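You operate a simulated robot arm through the tools that you are given. There is no shell and no other tool.

You are at the controls of a simulated robot arm. One attempt, no reset.

JOB
Press the purple tube's ring home and put a lid on it.
Fine: use the green press; take the lid from the red CAPS bin; leave the tube in the slide, pulled out. Where these are worked on the way, their far stop is far enough and under half their travel is too little: grey slide.

The check looks at the end state, three seconds after you hand in, the way a careful person would. Anything else that was tipped, shoved, dropped, spilled or broken makes it a failure. Lids that push on must go on centred and level and be pressed home; caps that screw on are set level and turned clockwise until they are tight.

ROBOT AND FRAMES
A 6-joint arm with a two-finger parallel gripper, fixed in place. Base frame: the origin is on the floor under the middle of its stand, x ahead of it, y to its left, z up; the work surface is at about z = 0.9. Units: m, degrees, N and s.
It reaches about 1.347 m from its shoulder. Its first joint turns from -166.0 to 166.0 degrees. Payload 3.91 kg.
The tool frame sits at the grasp point between the pads (the TCP): z along the fingers, y along the line on which they close. The tips reach 0.03 m beyond it. Largest opening 0.11 m; finger width 0.02, thickness 0.01; the body of the gripper, 0.048 by 0.112 m, starts 0.055 m behind the TCP.
Orientation is told as [roll, pitch, yaw] about the base's x, y, z axes, in that order, counted from this pose: with the fingers straight down and closing along the base's y, the tool's x points along the base's -x, its y along +y and its z along -z.

CONTROLS
- The arm moves only by the tool step_arm. Its argument "steps" is a list of rows, each an object (a shift or turn left out is 0, a gripper value left out holds the last) with "xyz": the shift along the tool's x, y, z in m, a list of three; "rot": the turn, a rotation vector about the tool's x, y, z in degrees, a list of three; "claw": the gripper command, from -1 (fully open) to 1 (shut), values between in proportion. In form: [{"xyz": [dx, dy, dz], "rot": [wx, wy, wz], "claw": claw}, ...]. A call has 1 to 20 rows; each row shifts and turns the commanded pose from where the row before left it, along the tool's axes as they then stand. A row lasts 0.2 s, in which the tool goes at most 0.05 m and 8.6 degrees; a call with a longer step from one row to the next is refused whole, and so is a gripper value outside its range. Where a pose cannot be reached the arm comes as near as it can. A force on the tool above 60 N (or 10 N above the force at the start of the call, whichever is more), or a blocked arm, ends the call early, and 0.2 s more pass. Each finger travels about 0.108 m/s and halts on what it meets, pressing with about 41 N; the grip force reading is that of the motor and also rises with nothing between the fingers. The clock runs only during rows and for 0.2 s after the last one: add rows that do not move to give the fingers time. It gives the time, the measured TCP pose, the force on the tool (base axes), the opening and the grip force at its end, in the units of the frame above (readings bear some noise), with the torque about the TCP (base axes, N m) and any sound that the robot's microphone picked up.
- Cameras (640 x 400 px; columns grow to the right, rows downward): "scene" is fixed at [0.4014, -0.5002, 1.6578]; the picture's right is [0.86, -0.50, 0.00], its down [-0.41, -0.70, -0.58] and it looks along [0.29, 0.50, -0.82] (base axes); focal length 302 px, centre (320, 200). "wrist" rides on the gripper at [0.072, 0.017, -0.103] in the tool frame; the picture's right is [-0.23, 0.97, 0.00], its down [-0.76, -0.18, -0.62] and it looks along [-0.61, -0.14, 0.78] (tool axes); focal length 222 px, centre (320, 200). There is no depth. A picture from a camera that has moved, and an enlarged one, comes with that camera's place and axes in the base frame and with its lens.
- get_image(camera): a new picture of that camera. It takes no simulated time.
- inspect(camera, box): a new picture of the part [left, top, right, bottom] of that camera's present view, enlarged. It takes no simulated time.
- close_job(): hands the job in; it is judged then, once.

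Nothing tells you positions but the pictures and the camera data. Unless the task says otherwise, let go and move clear before handing in.

The tools are called after ">>>" by a JSON object that holds its "fn" and its "kwargs". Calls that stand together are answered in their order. step_arm: Moves the arm, as the interface text tells. Its arguments: {"type":"object","properties":{"steps":{"type":"array","items":{"type":"object","properties":{"xyz":{"type":"array","items":{"type":"number"}},"rot":{"type":"array","items":{"type":"number"}},"claw":{"type":"number"}}}}},"required":["steps"]} The other tools are called the same way: get_image (camera) takes a picture; inspect (camera, box) takes an enlarged picture of a part of a camera's view; close_job () hands the job in.

At the start:

```text
time_s: 0.0
position: [0.5843, -0.0185, 1.2279]
ee_rot: [0.0, 0.0, -0.1]
wrist_force: [0.1, 0.3, 0.0]
moment: [0.0, -0.01, 0.01]
gripper_width: 0.1099
finger_force: 0.1
```

scene: 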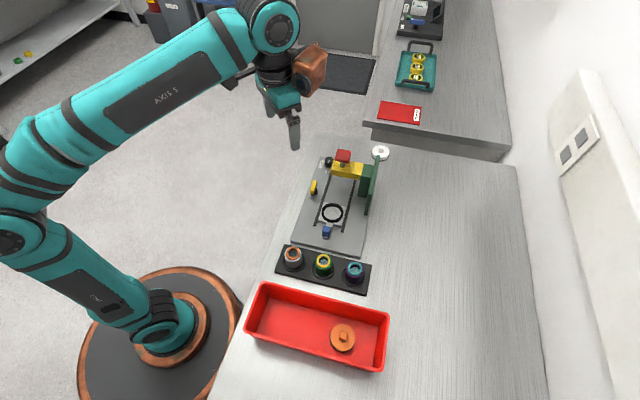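
wrist: 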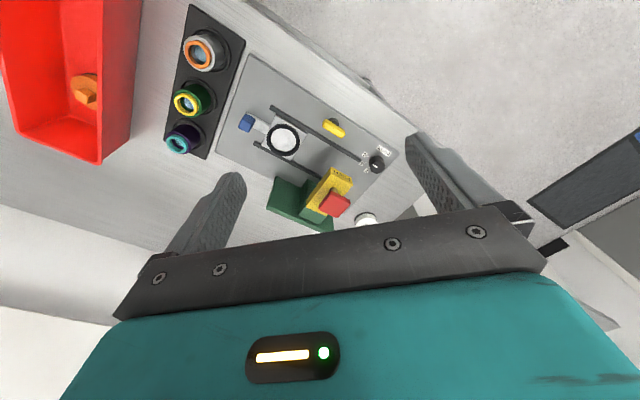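

I see a bench with a red bin holding an orange lid, a black rack with three tubes, and a grey panel with a slide and a press with a green post. I'll take closer looks before moving.

>>> {"fn": "inspect", "kwargs": {"camera": "scene", "box": [270, 130, 410, 260]}}

>>> {"fn": "inspect", "kwargs": {"camera": "scene", "box": [230, 230, 410, 380]}}

>>> {"fn": "inspect", "kwargs": {"camera": "wrist", "box": [140, 0, 420, 240]}}

>>> {"fn": "inspect", "kwargs": {"camera": "scene", "box": [350, 0, 480, 140]}}

>>> {"fn": "inspect", "kwargs": {"camera": "wrist", "box": [0, 0, 260, 180]}}

```text
3.08 times, centred on (340, 195) of scene
camera zoom: at [0.4014, -0.5002, 1.6578], right [0.86, -0.5, 0.0], down [-0.41, -0.7, -0.58], along [0.29, 0.5, -0.82], focal length 930 px, centre (258, 215)
```

zoom: 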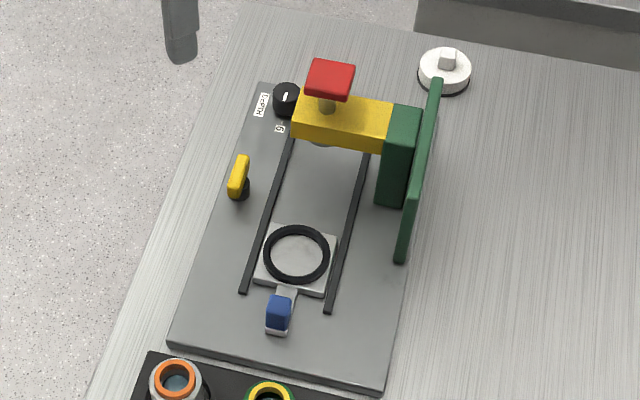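

```text
2.67 times, centred on (320, 305) of scene
camera zoom: at [0.4014, -0.5002, 1.6578], right [0.86, -0.5, 0.0], down [-0.41, -0.7, -0.58], along [0.29, 0.5, -0.82], focal length 806 px, centre (320, -80)
```

zoom: 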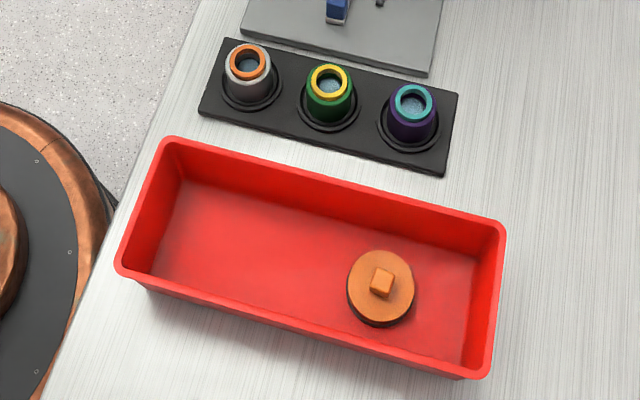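

```text
1.67 times, centred on (280, 120) of wrist
camera zoom: at [0.5131, -0.0014, 1.3325], right [0.23, 0.97, 0.0], down [0.76, -0.18, 0.62], along [0.61, -0.14, -0.78], focal length 370 px, centre (387, 333)
```

zoom: 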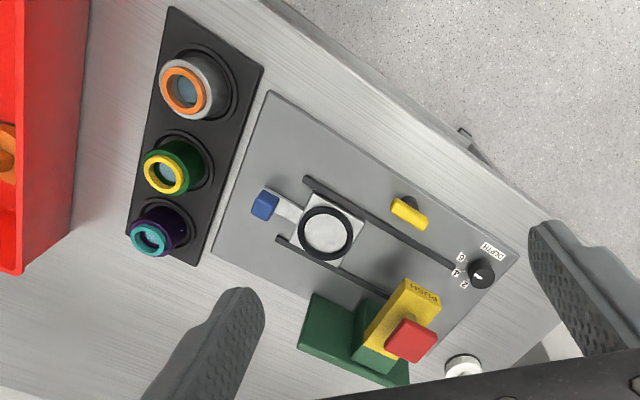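

```text
2.86 times, centred on (415, 70) of scene
camera zoom: at [0.4014, -0.5002, 1.6578], right [0.86, -0.5, 0.0], down [-0.41, -0.7, -0.58], along [0.29, 0.5, -0.82], focal length 863 px, centre (49, 571)
```

zoom: 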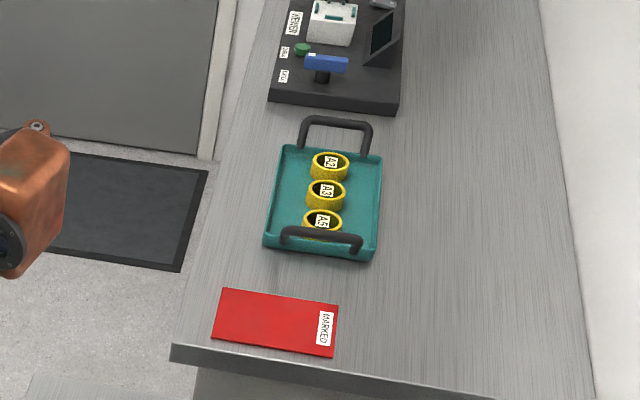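

```text
2.22 times, centred on (130, 90) of wrist
camera zoom: at [0.5131, -0.0014, 1.3325], right [0.23, 0.97, 0.0], down [0.76, -0.18, 0.62], along [0.61, -0.14, -0.78], focal length 494 px, centre (742, 444)
```

zoom: 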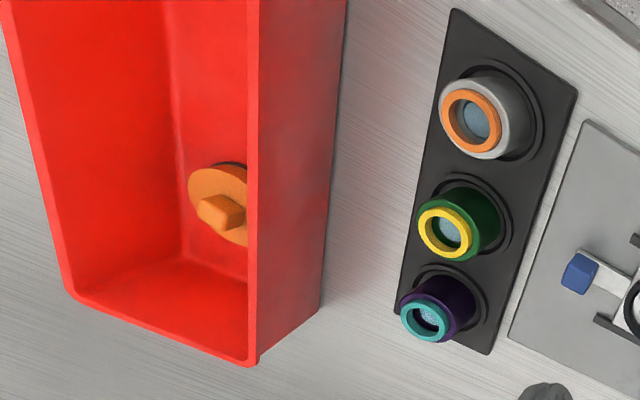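

I'd like to read the labels on the panel's dial and the press. Zooming in further.

>>> {"fn": "inspect", "kwargs": {"camera": "wrist", "box": [300, 100, 410, 190]}}

>>> {"fn": "inspect", "kwargs": {"camera": "scene", "box": [310, 140, 400, 200]}}

>>> {"fn": "inspect", "kwargs": {"camera": "wrist", "box": [220, 90, 370, 240]}}

>>> {"fn": "inspect", "kwargs": {"camera": "wrist", "box": [150, 100, 240, 170]}}

```text
4.44 times, centred on (355, 145) of wrist
camera zoom: at [0.5131, -0.0014, 1.3325], right [0.23, 0.97, 0.0], down [0.76, -0.18, 0.62], along [0.61, -0.14, -0.78], focal length 987 px, centre (164, 444)
```

zoom: 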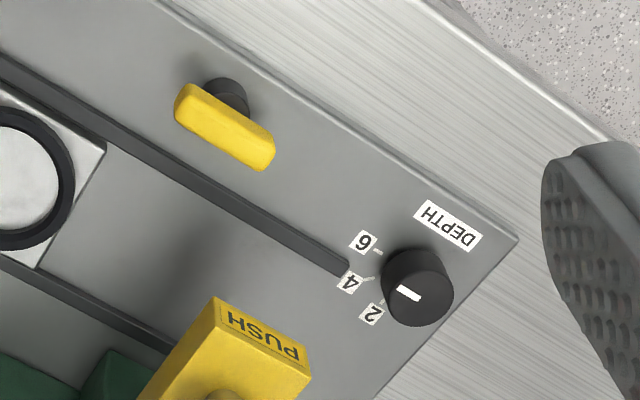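

```text
6.67 times, centred on (355, 170) of scene
camera zoom: at [0.4014, -0.5002, 1.6578], right [0.86, -0.5, 0.0], down [-0.41, -0.7, -0.58], along [0.29, 0.5, -0.82], focal length 2014 px, centre (87, 400)
```

zoom: 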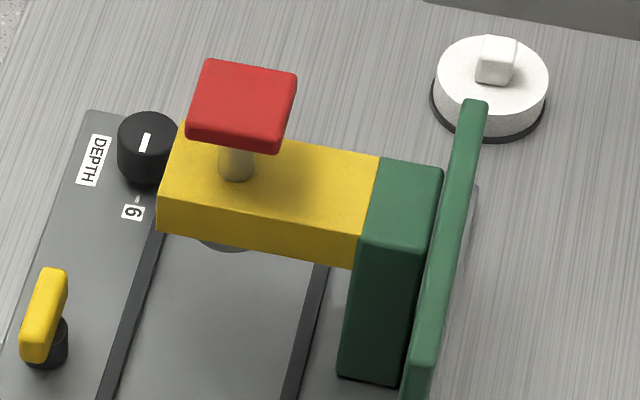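

```text
2.67 times, centred on (295, 165) of wrist
camera zoom: at [0.5131, -0.0014, 1.3325], right [0.23, 0.97, 0.0], down [0.76, -0.18, 0.62], along [0.61, -0.14, -0.78], focal length 592 px, centre (387, 293)
```

zoom: 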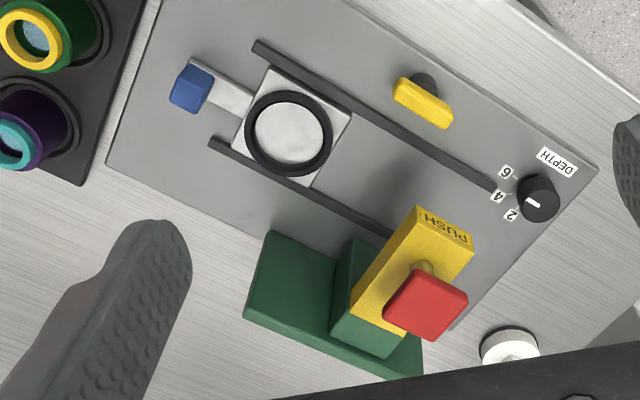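

```text
5.71 times, centred on (195, 135) of wrist
camera zoom: at [0.5131, -0.0014, 1.3325], right [0.23, 0.97, 0.0], down [0.76, -0.18, 0.62], along [0.61, -0.14, -0.78], focal length 1269 px, centre (1034, 571)
```

zoom: 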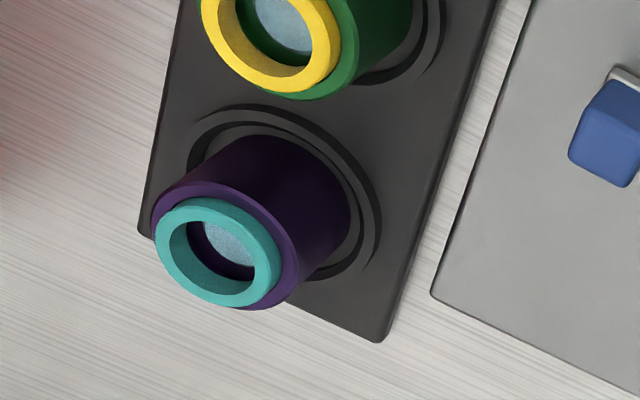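

The panel has a DEPTH dial (2/4/6), a yellow lever, a slide with a blue handle, and a press with a red PUSH knob at roughly (0.75, -0.03, 1.04). The purple tube is at about (0.61, -0.30). I'll move the wrist camera close to the rack and bin to see details.

>>> {"fn": "step_arm", "kwargs": {"steps": [{"xyz": [0.0149, -0.0296, 0.024], "claw": -1}, {"xyz": [0.0149, -0.0296, 0.024]}, {"xyz": [0.0149, -0.0296, 0.024]}, {"xyz": [0.0149, -0.0296, 0.024]}, {"xyz": [0.0149, -0.0296, 0.024]}, {"xyz": [0.0149, -0.0296, 0.024]}, {"xyz": [0.0149, -0.0296, 0.024]}, {"xyz": [0, 0, 0]}]}}

>>> {"fn": "get_image", "kwargs": {"camera": "wrist"}}

>>> {"fn": "get_image", "kwargs": {"camera": "scene"}}

```text
time_s: 1.8
position: [0.4813, -0.2243, 1.0593]
ee_rot: [0.0, 0.1, 0.1]
wrist_force: [-0.1, 0.4, 0.0]
moment: [0.02, 0.0, -0.01]
gripper_width: 0.1103
finger_force: 0.0
```

```text
taken
camera wrist: at [0.4094, -0.2077, 1.1623], right [0.23, 0.97, 0.0], down [0.76, -0.18, 0.62], along [0.61, -0.14, -0.78], focal length 222 px, centre (320, 200)
```

wrist: 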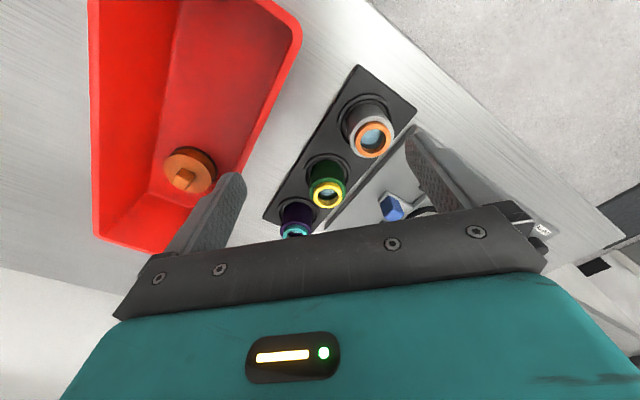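

```text
taken
```

scene: 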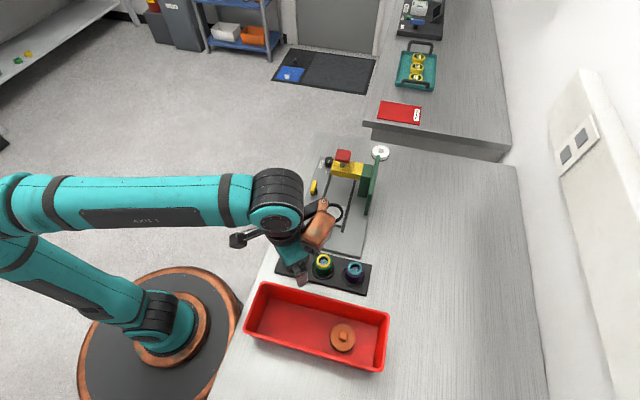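

The tubes and orange lid are now visible closer; I'll enlarge for detail.

>>> {"fn": "inspect", "kwargs": {"camera": "wrist", "box": [250, 60, 430, 250]}}

>>> {"fn": "inspect", "kwargs": {"camera": "wrist", "box": [140, 120, 250, 210]}}

>>> {"fn": "inspect", "kwargs": {"camera": "scene", "box": [300, 240, 390, 300]}}

>>> {"fn": "inspect", "kwargs": {"camera": "scene", "box": [310, 310, 380, 360]}}

```text
2.11 times, centred on (340, 155) of wrist
camera zoom: at [0.4094, -0.2077, 1.1623], right [0.23, 0.97, 0.0], down [0.76, -0.18, 0.62], along [0.61, -0.14, -0.78], focal length 468 px, centre (278, 295)
```

zoom: 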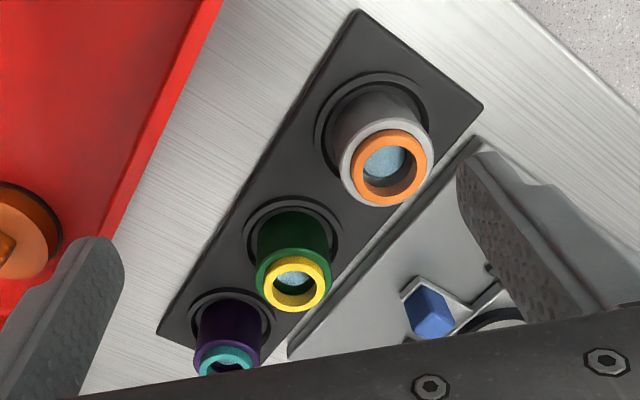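

```text
4.44 times, centred on (195, 165) of wrist
camera zoom: at [0.4094, -0.2077, 1.1623], right [0.23, 0.97, 0.0], down [0.76, -0.18, 0.62], along [0.61, -0.14, -0.78], focal length 987 px, centre (876, 356)
```

zoom: 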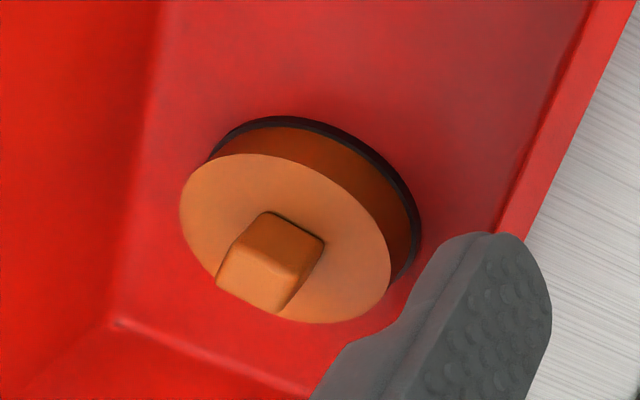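

```text
6.67 times, centred on (345, 270) of scene
camera zoom: at [0.4014, -0.5002, 1.6578], right [0.86, -0.5, 0.0], down [-0.41, -0.7, -0.58], along [0.29, 0.5, -0.82], focal length 2014 px, centre (153, -267)
```

zoom: 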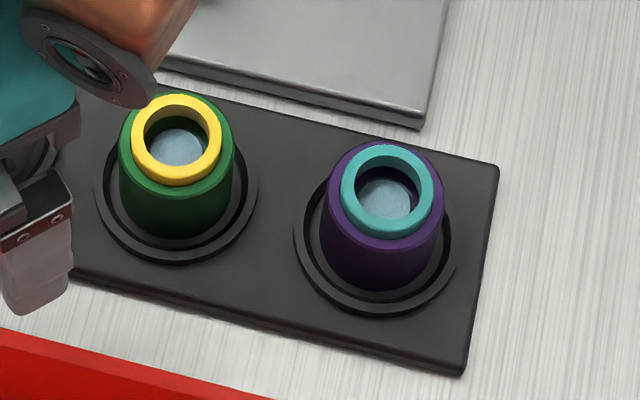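

```text
8.00 times, centred on (345, 335) of scene
camera zoom: at [0.4014, -0.5002, 1.6578], right [0.86, -0.5, 0.0], down [-0.41, -0.7, -0.58], along [0.29, 0.5, -0.82], focal length 2417 px, centre (120, -880)
```

zoom: 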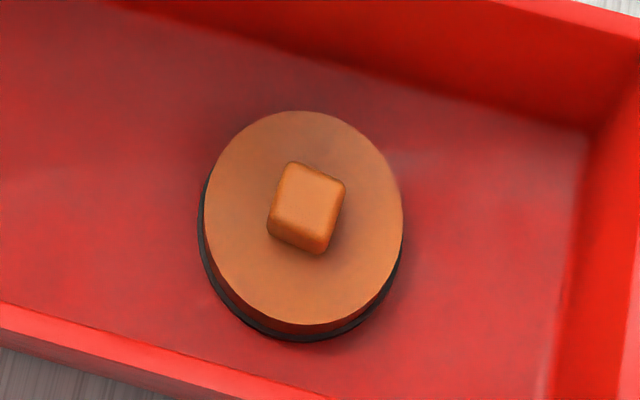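

I'll zoom tightly on the purple tube and its ring to judge how far it sticks out, and on the lever and dial.

>>> {"fn": "inspect", "kwargs": {"camera": "scene", "box": [340, 256, 372, 288]}}

>>> {"fn": "inspect", "kwargs": {"camera": "scene", "box": [308, 248, 340, 280]}}

>>> {"fn": "inspect", "kwargs": {"camera": "scene", "box": [305, 150, 345, 200]}}

>>> {"fn": "inspect", "kwargs": {"camera": "wrist", "box": [270, 180, 360, 245]}}

```text
12.50 times, centred on (356, 272) of scene
camera zoom: at [0.4014, -0.5002, 1.6578], right [0.86, -0.5, 0.0], down [-0.41, -0.7, -0.58], along [0.29, 0.5, -0.82], focal length 3776 px, centre (-130, -700)
```

zoom: 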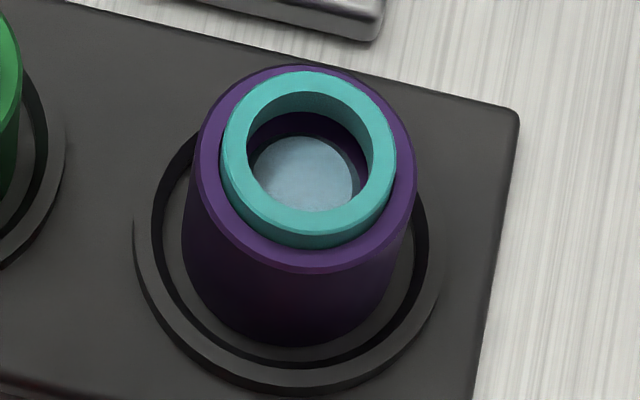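

```text
12.50 times, centred on (324, 264) of scene
camera zoom: at [0.4014, -0.5002, 1.6578], right [0.86, -0.5, 0.0], down [-0.41, -0.7, -0.58], along [0.29, 0.5, -0.82], focal length 3776 px, centre (270, -600)
```

zoom: 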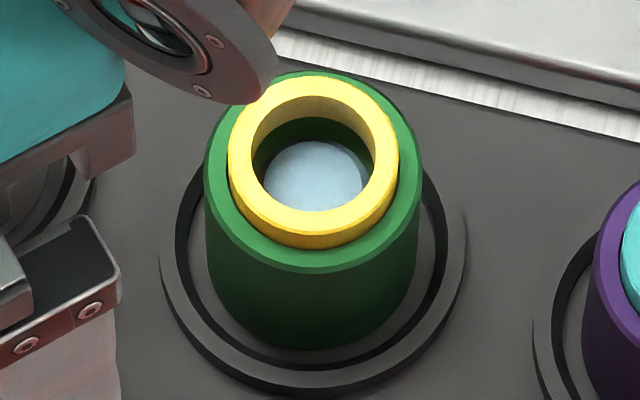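

```text
8.00 times, centred on (325, 175) of scene
camera zoom: at [0.4014, -0.5002, 1.6578], right [0.86, -0.5, 0.0], down [-0.41, -0.7, -0.58], along [0.29, 0.5, -0.82], focal length 2417 px, centre (280, 400)
```

zoom: 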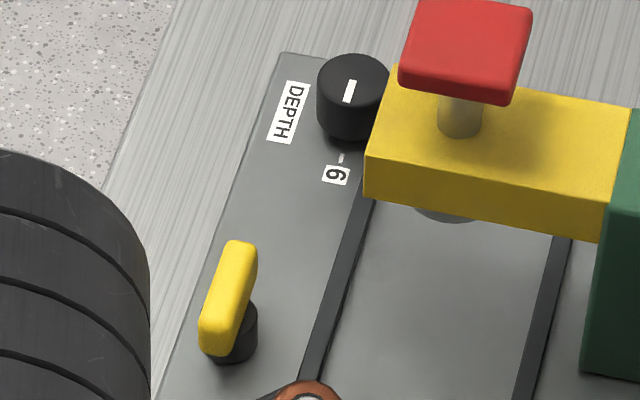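

```text
6.15 times, centred on (315, 212) of wrist
camera zoom: at [0.4094, -0.2077, 1.1623], right [0.23, 0.97, 0.0], down [0.76, -0.18, 0.62], along [0.61, -0.14, -0.78], focal length 1367 px, centre (351, 123)
```

zoom: 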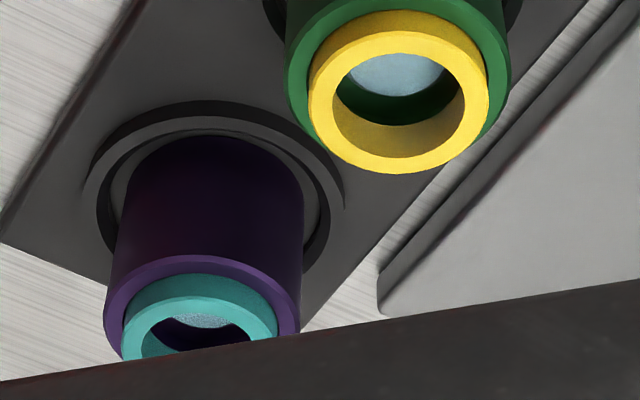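

The ring appears to stand out about 6 mm from the tube. I'll look at the far bench for any relevant notes, and re-check the dial pointer.

>>> {"fn": "inspect", "kwargs": {"camera": "scene", "box": [375, 0, 465, 50]}}

>>> {"fn": "inspect", "kwargs": {"camera": "scene", "box": [370, 90, 430, 130]}}

>>> {"fn": "inspect", "kwargs": {"camera": "scene", "box": [316, 148, 342, 176]}}

>>> {"fn": "inspect", "kwargs": {"camera": "scene", "box": [365, 140, 395, 165]}}

>>> {"fn": "inspect", "kwargs": {"camera": "scene", "box": [540, 60, 640, 220]}}

```text
7.11 times, centred on (420, 25) of scene
camera zoom: at [0.4014, -0.5002, 1.6578], right [0.86, -0.5, 0.0], down [-0.41, -0.7, -0.58], along [0.29, 0.5, -0.82], focal length 2148 px, centre (-391, 1444)
```

zoom: 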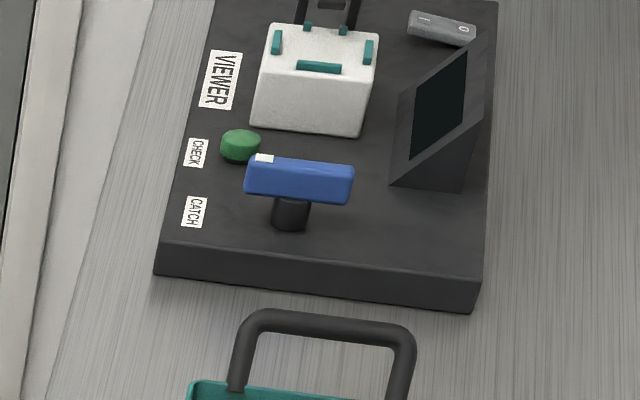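

```text
10.00 times, centred on (400, 110) of scene
camera zoom: at [0.4014, -0.5002, 1.6578], right [0.86, -0.5, 0.0], down [-0.41, -0.7, -0.58], along [0.29, 0.5, -0.82], focal length 3021 px, centre (-480, 1100)
```

zoom: 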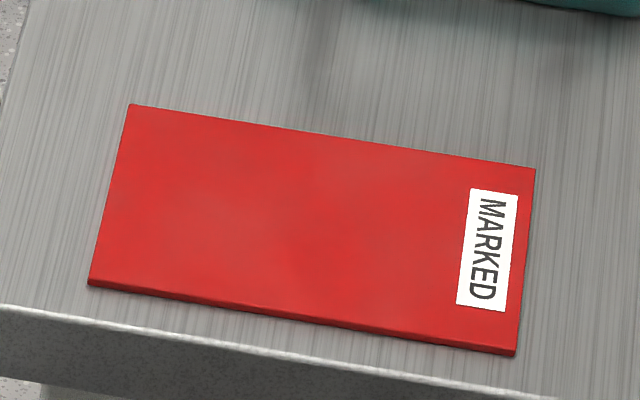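

```text
14.29 times, centred on (329, 162) of scene
camera zoom: at [0.4014, -0.5002, 1.6578], right [0.86, -0.5, 0.0], down [-0.41, -0.7, -0.58], along [0.29, 0.5, -0.82], focal length 4316 px, centre (191, 743)
```

zoom: 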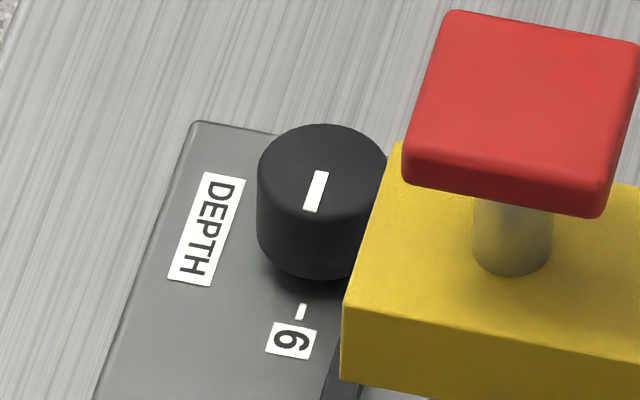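

```text
16.00 times, centred on (380, 152) of scene
camera zoom: at [0.4014, -0.5002, 1.6578], right [0.86, -0.5, 0.0], down [-0.41, -0.7, -0.58], along [0.29, 0.5, -0.82], focal length 4834 px, centre (-640, 960)
```

zoom: 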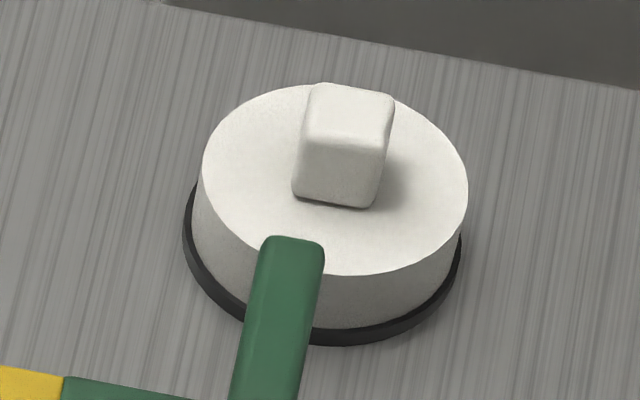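

```text
2.50 times, centred on (590, 140) of scene
camera zoom: at [0.4014, -0.5002, 1.6578], right [0.86, -0.5, 0.0], down [-0.41, -0.7, -0.58], along [0.29, 0.5, -0.82], focal length 755 px, centre (-355, 350)
```

zoom: 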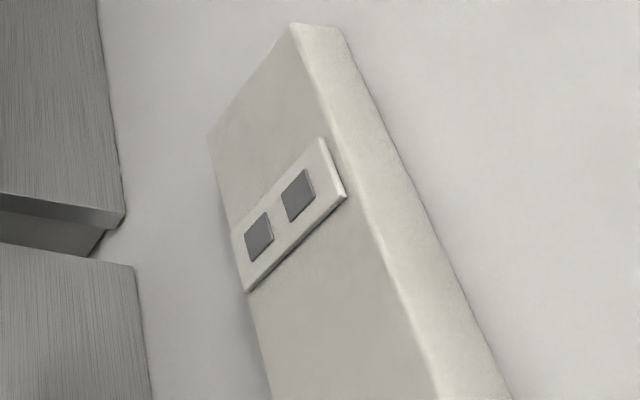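

Pointer on the dial seems to line up with the "6" tick. I'll measure the ring's protrusion more exactly with a tighter zoom, and re-check the dial.

>>> {"fn": "inspect", "kwargs": {"camera": "scene", "box": [348, 258, 364, 268]}}

>>> {"fn": "inspect", "kwargs": {"camera": "scene", "box": [346, 268, 366, 282]}}

>>> {"fn": "inspect", "kwargs": {"camera": "wrist", "box": [280, 210, 312, 240]}}

>>> {"fn": "inspect", "kwargs": {"camera": "scene", "box": [322, 154, 338, 170]}}

```text
16.00 times, centred on (356, 263) of scene
camera zoom: at [0.4014, -0.5002, 1.6578], right [0.86, -0.5, 0.0], down [-0.41, -0.7, -0.58], along [0.29, 0.5, -0.82], focal length 4834 px, centre (-256, -808)
```

zoom: 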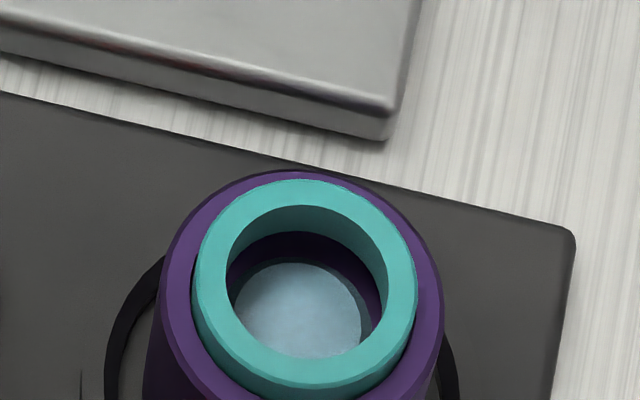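

```text
16.00 times, centred on (356, 275) of scene
camera zoom: at [0.4014, -0.5002, 1.6578], right [0.86, -0.5, 0.0], down [-0.41, -0.7, -0.58], along [0.29, 0.5, -0.82], focal length 4834 px, centre (-256, -1000)
```

zoom: 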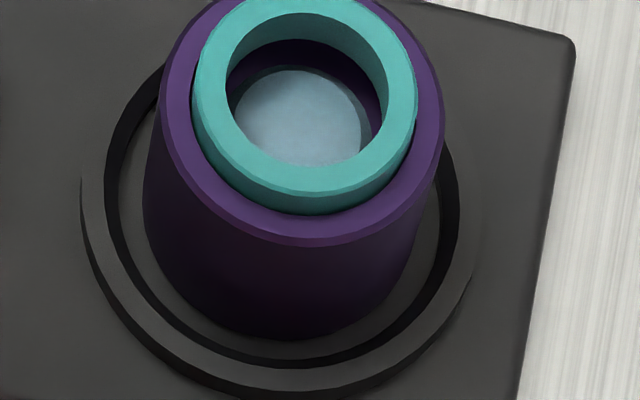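

```text
13.33 times, centred on (296, 225) of wrist
camera zoom: at [0.4094, -0.2077, 1.1623], right [0.23, 0.97, 0.0], down [0.76, -0.18, 0.62], along [0.61, -0.14, -0.78], focal length 2962 px, centre (640, -133)
```

zoom: 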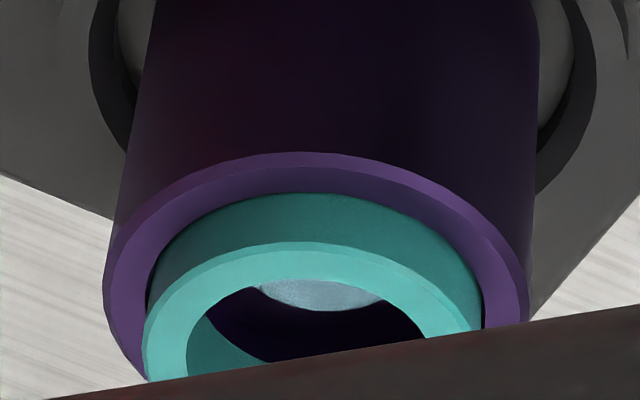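

```text
16.00 times, centred on (330, 162) of scene
camera zoom: at [0.4014, -0.5002, 1.6578], right [0.86, -0.5, 0.0], down [-0.41, -0.7, -0.58], along [0.29, 0.5, -0.82], focal length 4834 px, centre (160, 808)
```

zoom: 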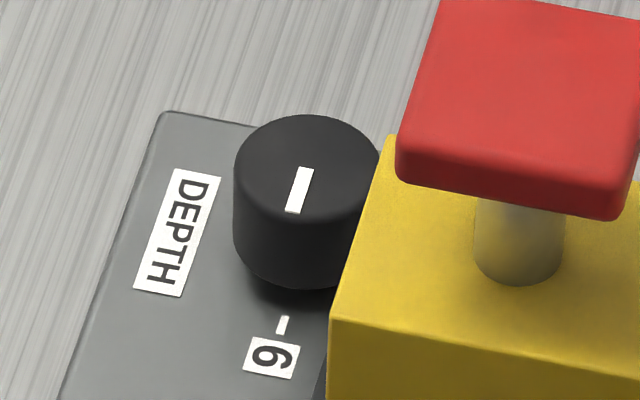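

The dial sits at 6 in both views, and the cyan ring protrudes roughly 6–7 mm, so I'll leave the dial as it is. Purple tube's axis is about (0.621, -0.290) with ring top near z = 0.958; next I go above it and turn the gripper -45° so the fingers close along the slide's direction.

>>> {"fn": "step_arm", "kwargs": {"steps": [{"xyz": [-0.035, -0.0165, -0.012]}, {"xyz": [-0.035, -0.0165, -0.012]}, {"xyz": [-0.035, -0.0165, -0.012]}, {"xyz": [-0.035, -0.0165, -0.012]}, {"rot": [0, 0, 7.5]}, {"rot": [0, 0, 7.5]}, {"rot": [0, 0, 7.5]}, {"rot": [0, 0, 7.5]}, {"rot": [0, 0, 7.5]}, {"rot": [0, 0, 7.5]}, {"xyz": [0, 0, 0]}, {"xyz": [0, 0, 0]}]}}

>>> {"fn": "get_image", "kwargs": {"camera": "wrist"}}

>>> {"fn": "get_image", "kwargs": {"camera": "scene"}}

```text
time_s: 4.4
position: [0.6196, -0.2909, 1.1076]
ee_rot: [0.0, 0.0, -45.1]
wrist_force: [0.3, 0.2, -0.4]
moment: [0.02, 0.02, 0.04]
gripper_width: 0.1099
finger_force: 0.1
```

```text
taken
camera wrist: at [0.582, -0.2283, 1.2118], right [0.85, 0.53, 0.0], down [0.41, -0.66, 0.62], along [0.33, -0.53, -0.78], focal length 222 px, centre (320, 200)
```

wrist: 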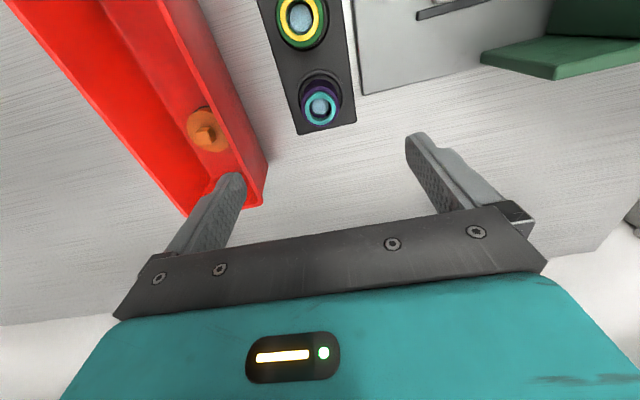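

```text
taken
```

scene: 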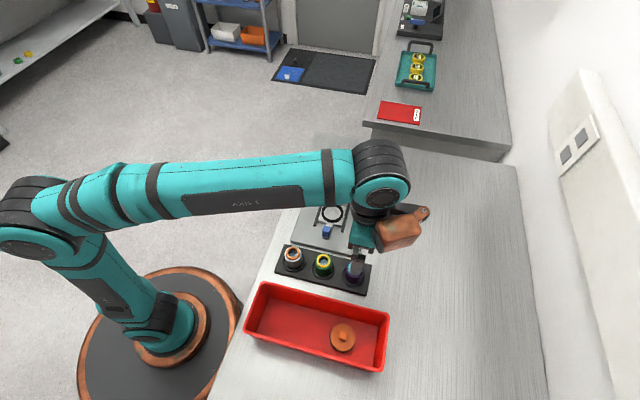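

Both cameras agree on the purple tube at about (0.621, -0.289). Let me zoom for an exact centre and the rack height.

>>> {"fn": "inspect", "kwargs": {"camera": "wrist", "box": [280, 60, 370, 150]}}

>>> {"fn": "inspect", "kwargs": {"camera": "wrist", "box": [160, 80, 270, 200]}}

```text
4.44 times, centred on (325, 105) of wrist
camera zoom: at [0.582, -0.2283, 1.2118], right [0.85, 0.53, 0.0], down [0.41, -0.66, 0.62], along [0.33, -0.53, -0.78], focal length 987 px, centre (298, 622)
```

zoom: 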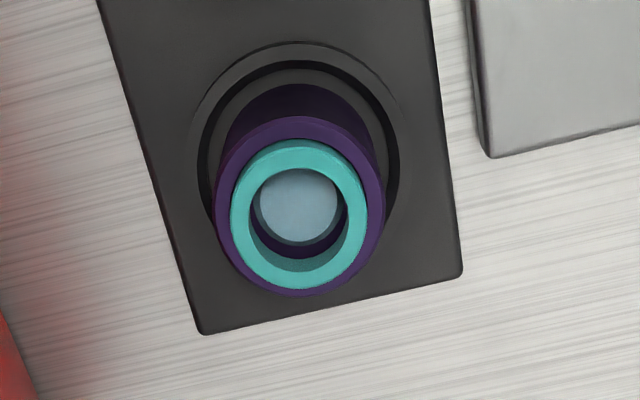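

```text
3.33 times, centred on (215, 140) of wrist
camera zoom: at [0.582, -0.2283, 1.2118], right [0.85, 0.53, 0.0], down [0.41, -0.66, 0.62], along [0.33, -0.53, -0.78], focal length 740 px, centre (670, 400)
```

zoom: 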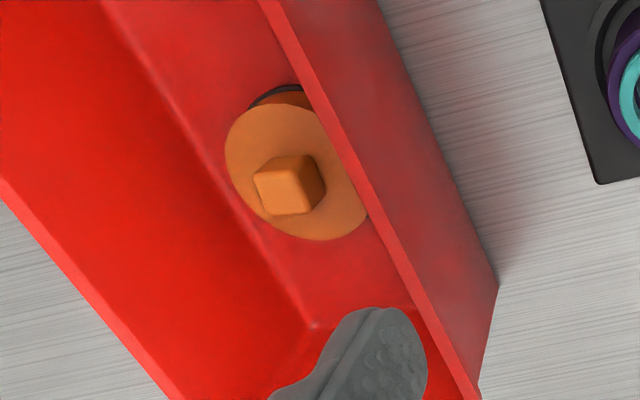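

Rack top is about z 0.91, the bin rim about 0.986 and clear of the approach. I'll narrow the fingers to ~75 mm and descend around the purple tube to TCP z ≈ 0.952.

>>> {"fn": "step_arm", "kwargs": {"steps": [{"xyz": [-0.0011, 0.0016, 0], "claw": -0.36}, {"xyz": [0, 0, 0.035]}, {"xyz": [0, 0, 0.035]}, {"xyz": [0, 0, 0.035]}, {"xyz": [0, 0, 0.025]}, {"xyz": [0, 0, 0.015]}, {"xyz": [0, 0, 0.0105]}, {"xyz": [0, 0, 0]}]}}

>>> {"fn": "get_image", "kwargs": {"camera": "wrist"}}

>>> {"fn": "inspect", "kwargs": {"camera": "scene", "box": [300, 230, 400, 310]}}

```text
time_s: 6.2
position: [0.622, -0.2919, 0.951]
ee_rot: [0.0, 0.1, -45.0]
wrist_force: [0.1, -0.2, 0.5]
moment: [-0.01, -0.01, 0.04]
gripper_width: 0.0749
finger_force: 0.2
```

```text
taken
camera wrist: at [0.5832, -0.2296, 1.0567], right [0.85, 0.53, 0.0], down [0.41, -0.66, 0.62], along [0.33, -0.53, -0.78], focal length 222 px, centre (320, 200)
```

wrist: 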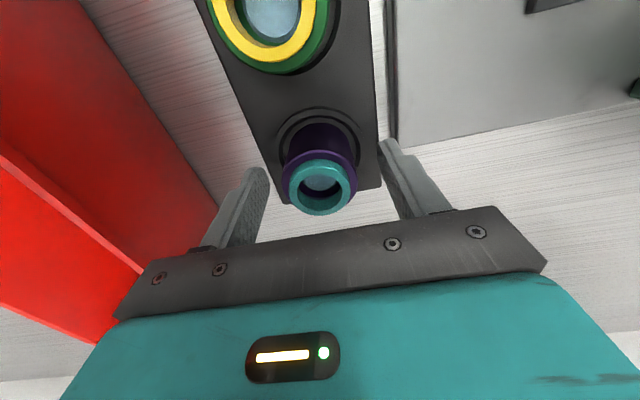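

```text
5.00 times, centred on (350, 270) of scene
camera zoom: at [0.4014, -0.5002, 1.6578], right [0.86, -0.5, 0.0], down [-0.41, -0.7, -0.58], along [0.29, 0.5, -0.82], focal length 1510 px, centre (170, -150)
```

zoom: 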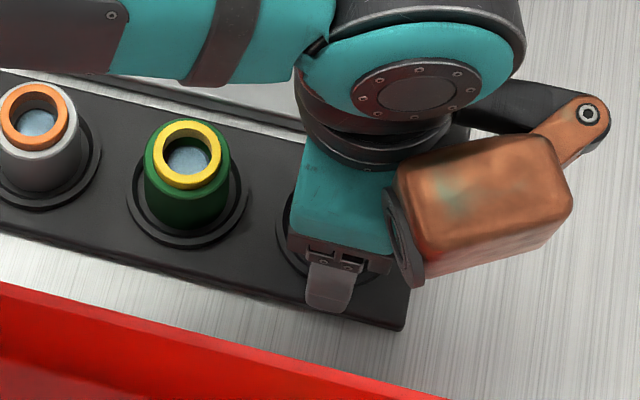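

The fingers straddle the purple tube. I'll zoom to check centring and get a better measure of the ring's stand-out.

>>> {"fn": "inspect", "kwargs": {"camera": "wrist", "box": [270, 100, 370, 225]}}

>>> {"fn": "inspect", "kwargs": {"camera": "wrist", "box": [280, 145, 360, 220]}}

>>> {"fn": "inspect", "kwargs": {"camera": "wrist", "box": [200, 0, 340, 90]}}

```text
3.20 times, centred on (320, 162) of wrist
camera zoom: at [0.5832, -0.2296, 1.0567], right [0.85, 0.53, 0.0], down [0.41, -0.66, 0.62], along [0.33, -0.53, -0.78], focal length 711 px, centre (320, 320)
```

zoom: 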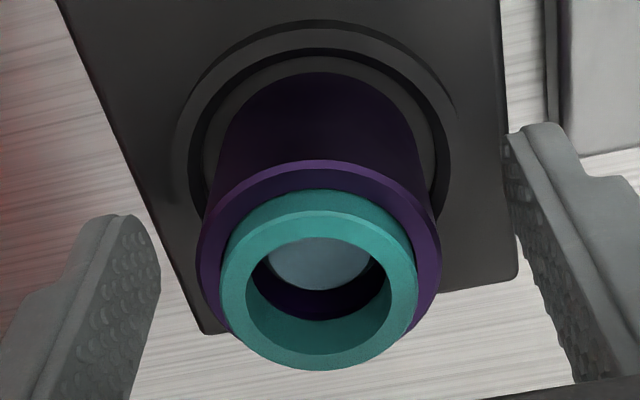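

```text
5.33 times, centred on (320, 182) of wrist
camera zoom: at [0.5832, -0.2296, 1.0567], right [0.85, 0.53, 0.0], down [0.41, -0.66, 0.62], along [0.33, -0.53, -0.78], focal length 1185 px, centre (320, 293)
```

zoom: 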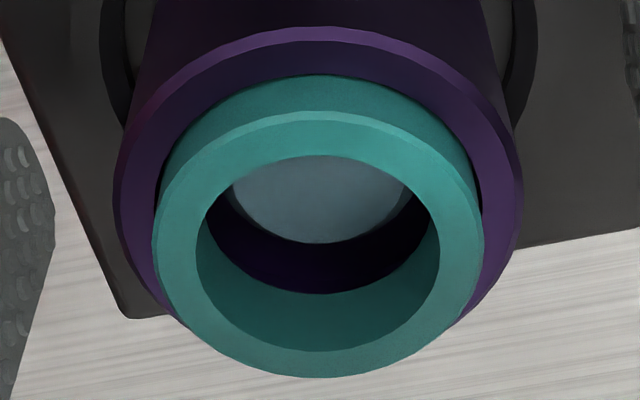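

```text
4.44 times, centred on (270, 45) of wrist
camera zoom: at [0.5832, -0.2296, 1.0567], right [0.85, 0.53, 0.0], down [0.41, -0.66, 0.62], along [0.33, -0.53, -0.78], focal length 987 px, centre (542, 889)
```

zoom: 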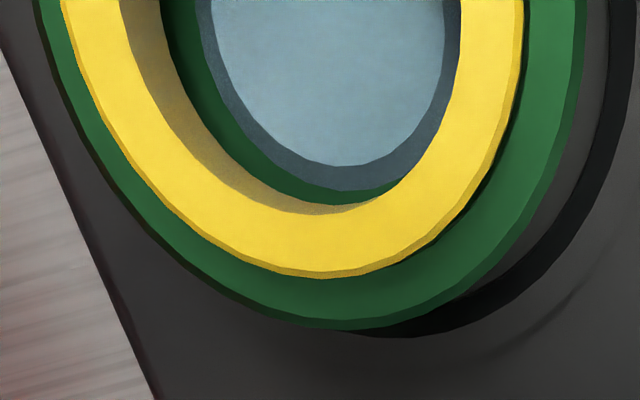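

The tube is centred within about 1 mm in the gripper. Closing on it now.

>>> {"fn": "step_arm", "kwargs": {"steps": [{"claw": 1}, {"claw": 1}, {"claw": 1}, {"claw": 1}]}}

>>> {"fn": "inspect", "kwargs": {"camera": "wrist", "box": [240, 80, 400, 240]}}

```text
time_s: 7.2
position: [0.6208, -0.2938, 0.9522]
ee_rot: [0.0, -0.1, -45.0]
wrist_force: [0.1, -0.6, 0.2]
moment: [0.01, 0.01, 0.01]
gripper_width: 0.0428
finger_force: 41.2
```

```text
2.50 times, centred on (320, 160) of wrist
camera zoom: at [0.5832, -0.2296, 1.0568], right [0.85, 0.53, 0.0], down [0.41, -0.66, 0.62], along [0.33, -0.53, -0.78], focal length 555 px, centre (320, 300)
```

zoom: 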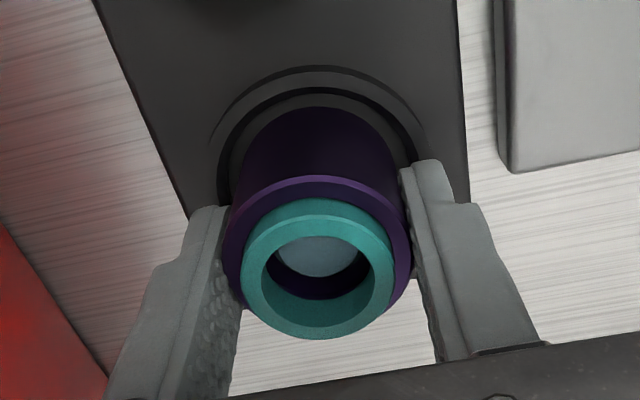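

Tube gripped (42.8 mm wide). Lifting it straight up and checking that it hangs properly, before carrying it to the nest at about (0.669, -0.110).

>>> {"fn": "step_arm", "kwargs": {"steps": [{"xyz": [0, 0, -0.01]}, {"xyz": [0, 0, -0.02]}, {"xyz": [0, 0, -0.03]}, {"xyz": [0, 0, -0.03]}, {"xyz": [0, 0, -0.03]}, {"xyz": [0, 0, 0]}]}}

>>> {"fn": "get_image", "kwargs": {"camera": "wrist"}}

>>> {"fn": "get_image", "kwargs": {"camera": "scene"}}

```text
time_s: 8.6
position: [0.6216, -0.2916, 1.0728]
ee_rot: [0.0, 0.1, -45.1]
wrist_force: [-0.1, 0.5, 0.6]
moment: [0.0, 0.0, -0.03]
gripper_width: 0.0001
finger_force: 37.9
```

```text
taken
camera wrist: at [0.5827, -0.2292, 1.1777], right [0.85, 0.53, 0.0], down [0.41, -0.66, 0.62], along [0.33, -0.53, -0.78], focal length 222 px, centre (320, 200)
```

wrist: 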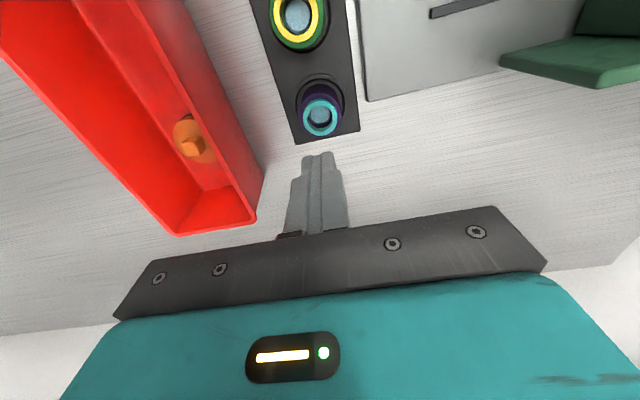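

```text
taken
```

scene: 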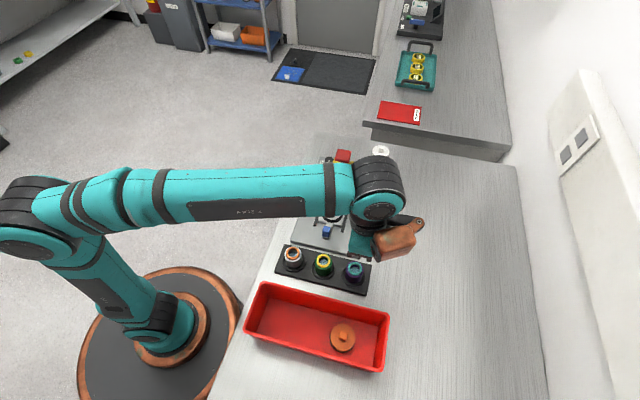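

The tube did not come along: the fingers slid off it and shut, and it still stands in the rack. Let me check its state closely before trying again.

>>> {"fn": "inspect", "kwargs": {"camera": "wrist", "box": [270, 60, 370, 150]}}

>>> {"fn": "inspect", "kwargs": {"camera": "scene", "box": [300, 240, 390, 300]}}

>>> {"fn": "inspect", "kwargs": {"camera": "scene", "box": [340, 256, 372, 288]}}

```text
4.44 times, centred on (320, 105) of wrist
camera zoom: at [0.5827, -0.2292, 1.1777], right [0.85, 0.53, 0.0], down [0.41, -0.66, 0.62], along [0.33, -0.53, -0.78], focal length 987 px, centre (320, 622)
```

zoom: 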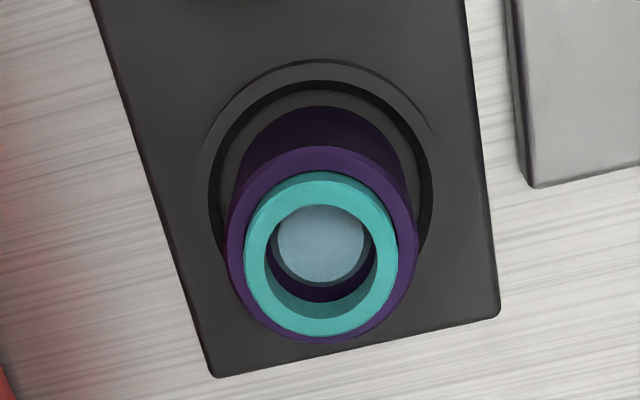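

```text
6.67 times, centred on (345, 270) of scene
camera zoom: at [0.4014, -0.5002, 1.6578], right [0.86, -0.5, 0.0], down [-0.41, -0.7, -0.58], along [0.29, 0.5, -0.82], focal length 2014 px, centre (153, -267)
```

zoom: 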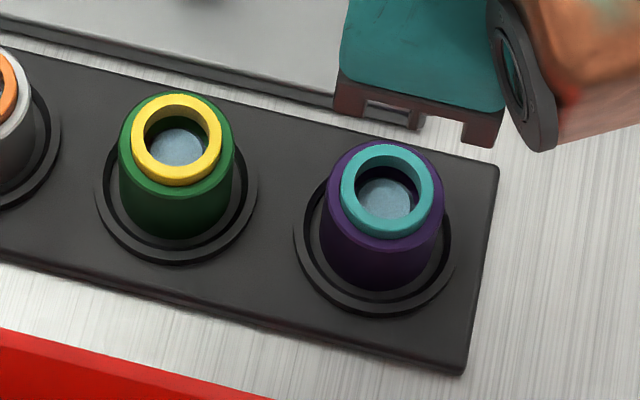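

```text
12.50 times, centred on (356, 272) of scene
camera zoom: at [0.4014, -0.5002, 1.6578], right [0.86, -0.5, 0.0], down [-0.41, -0.7, -0.58], along [0.29, 0.5, -0.82], focal length 3776 px, centre (-130, -700)
```

zoom: 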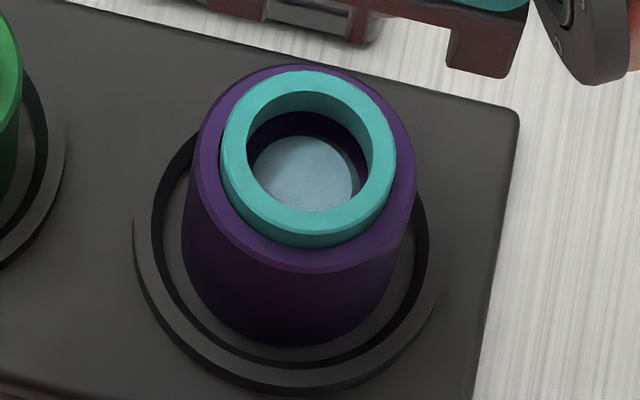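

The tube is unharmed and unmoved. I'll reopen, go down a bit lower for a fuller grip, and then pull slowly while watching the force.

>>> {"fn": "step_arm", "kwargs": {"steps": [{"claw": -0.36}, {"claw": -0.36}, {"xyz": [0, 0, 0.035]}, {"xyz": [0, 0, 0.035]}, {"xyz": [0, 0, 0.03]}, {"xyz": [0, 0, 0.02]}, {"xyz": [0, 0, 0.006]}, {"xyz": [0, 0, 0]}]}}

>>> {"fn": "inspect", "kwargs": {"camera": "wrist", "box": [230, 80, 410, 240]}}

>>> {"fn": "inspect", "kwargs": {"camera": "scene", "box": [330, 255, 380, 295]}}

```text
time_s: 10.4
position: [0.621, -0.2918, 0.946]
ee_rot: [0.0, 0.0, -45.0]
wrist_force: [-0.2, -0.5, 0.4]
moment: [0.0, -0.03, 0.01]
gripper_width: 0.0748
finger_force: 0.1
```

```text
2.50 times, centred on (320, 160) of wrist
camera zoom: at [0.5829, -0.2282, 1.0511], right [0.85, 0.53, 0.0], down [0.41, -0.66, 0.62], along [0.33, -0.53, -0.78], focal length 555 px, centre (320, 300)
```

zoom: 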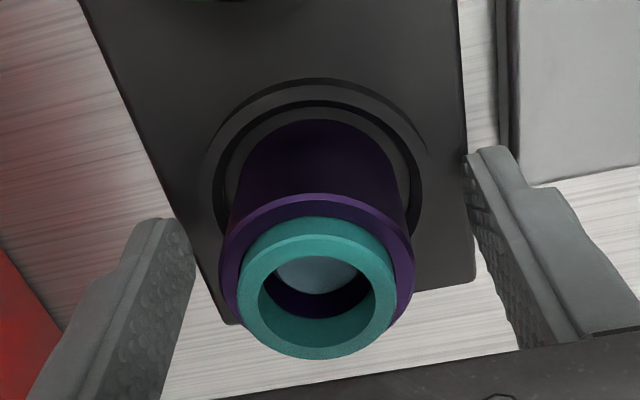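

```text
10.00 times, centred on (355, 275) of scene
camera zoom: at [0.4014, -0.5002, 1.6578], right [0.86, -0.5, 0.0], down [-0.41, -0.7, -0.58], along [0.29, 0.5, -0.82], focal length 3021 px, centre (-30, -550)
```

zoom: 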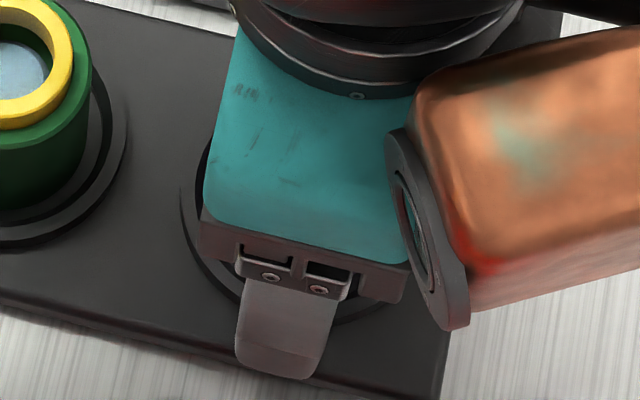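

Positioned lower now (tips about z 0.916). Closing, then pulling up 2 mm to read the force.

>>> {"fn": "step_arm", "kwargs": {"steps": [{"claw": 1}, {"claw": 1}, {"claw": 1}, {"claw": 1}, {"claw": 1}]}}

>>> {"fn": "step_arm", "kwargs": {"steps": [{"xyz": [0, 0, -0.001]}, {"xyz": [0, 0, -0.001]}]}}

>>> {"fn": "inspect", "kwargs": {"camera": "wrist", "box": [240, 80, 400, 240]}}

```text
time_s: 11.6
position: [0.6222, -0.293, 0.9462]
ee_rot: [0.0, 0.0, -45.0]
wrist_force: [-0.3, -0.3, 0.2]
moment: [-0.01, 0.02, 0.0]
gripper_width: 0.0429
finger_force: 41.5
```

```text
time_s: 12.2
position: [0.6228, -0.291, 0.9495]
ee_rot: [-0.1, 0.0, -44.9]
wrist_force: [-0.3, 0.7, -0.4]
moment: [-0.02, 0.0, -0.03]
gripper_width: 0.0426
finger_force: 41.0
```

```text
2.50 times, centred on (320, 160) of wrist
camera zoom: at [0.5835, -0.2279, 1.053], right [0.85, 0.53, 0.0], down [0.41, -0.66, 0.62], along [0.33, -0.53, -0.78], focal length 555 px, centre (320, 300)
```

zoom: 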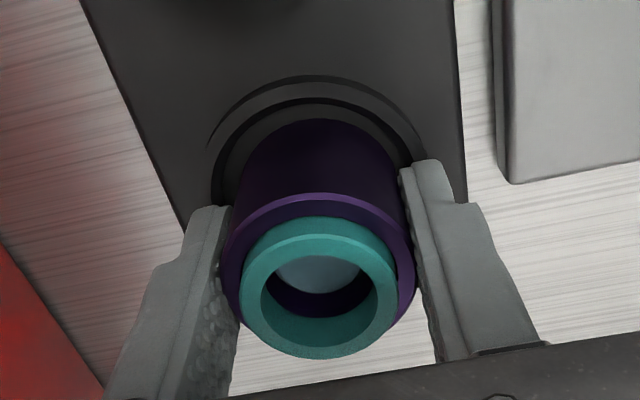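

The tube appears to be rising with the gripper, with almost no resistance. Continuing slowly and checking each stage.

>>> {"fn": "step_arm", "kwargs": {"steps": [{"xyz": [0, 0, -0.002]}, {"xyz": [0, 0, -0.002]}, {"xyz": [0, 0, -0.002]}, {"xyz": [0, 0, -0.002]}, {"xyz": [0, 0, 0]}]}}

>>> {"fn": "inspect", "kwargs": {"camera": "wrist", "box": [240, 80, 400, 240]}}

```text
time_s: 13.4
position: [0.6223, -0.2908, 0.9568]
ee_rot: [0.0, 0.0, -45.1]
wrist_force: [-0.4, 0.0, -1.1]
moment: [-0.01, 0.03, 0.0]
gripper_width: 0.0429
finger_force: 41.4
```

```text
2.50 times, centred on (320, 160) of wrist
camera zoom: at [0.5836, -0.2281, 1.0614], right [0.85, 0.53, 0.0], down [0.41, -0.66, 0.62], along [0.33, -0.53, -0.78], focal length 555 px, centre (320, 300)
```

zoom: 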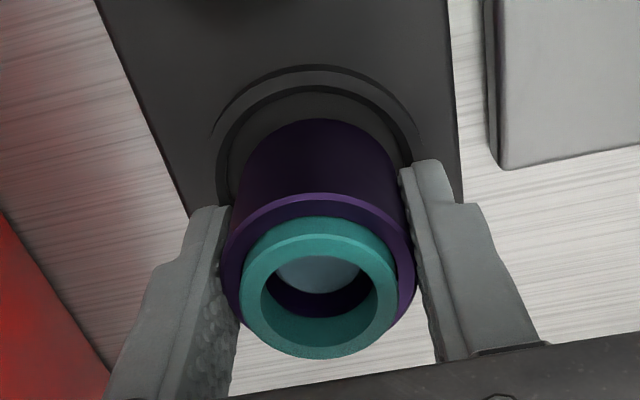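

It is lifting cleanly (about 1.1 N weight). I'll continue upward with gentle ramps.

>>> {"fn": "step_arm", "kwargs": {"steps": [{"xyz": [0, 0, -0.003]}, {"xyz": [0, 0, -0.005]}, {"xyz": [0, 0, -0.007]}, {"xyz": [0, 0, -0.009]}, {"xyz": [0, 0, -0.01]}, {"xyz": [0, 0, -0.01]}, {"xyz": [0, 0, -0.01]}, {"xyz": [0, 0, -0.01]}, {"xyz": [0, 0, -0.008]}, {"xyz": [0, 0, -0.006]}, {"xyz": [0, 0, -0.004]}, {"xyz": [0, 0, -0.002]}, {"xyz": [0, 0, 0]}]}}

>>> {"fn": "get_image", "kwargs": {"camera": "wrist"}}

>>> {"fn": "get_image", "kwargs": {"camera": "scene"}}

```text
time_s: 16.2
position: [0.6226, -0.2908, 1.0405]
ee_rot: [-0.1, 0.0, -45.0]
wrist_force: [0.2, -0.6, -0.2]
moment: [-0.02, -0.01, 0.03]
gripper_width: 0.043
finger_force: 41.2
```

```text
taken
camera wrist: at [0.5837, -0.2284, 1.1451], right [0.85, 0.53, 0.0], down [0.41, -0.66, 0.62], along [0.33, -0.53, -0.78], focal length 222 px, centre (320, 200)
```

wrist: 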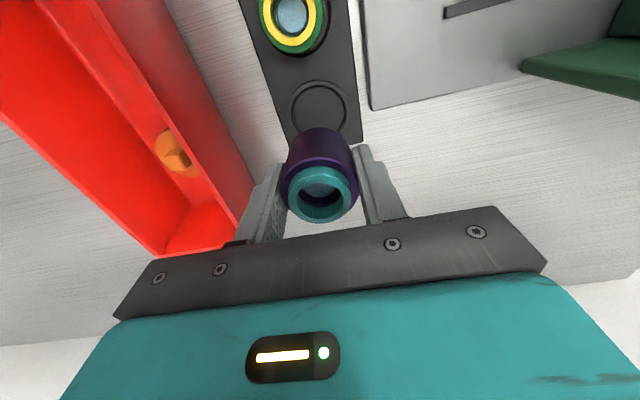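

```text
taken
```

scene: 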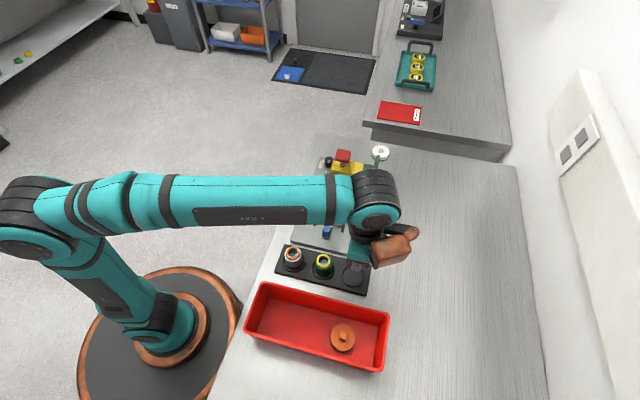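

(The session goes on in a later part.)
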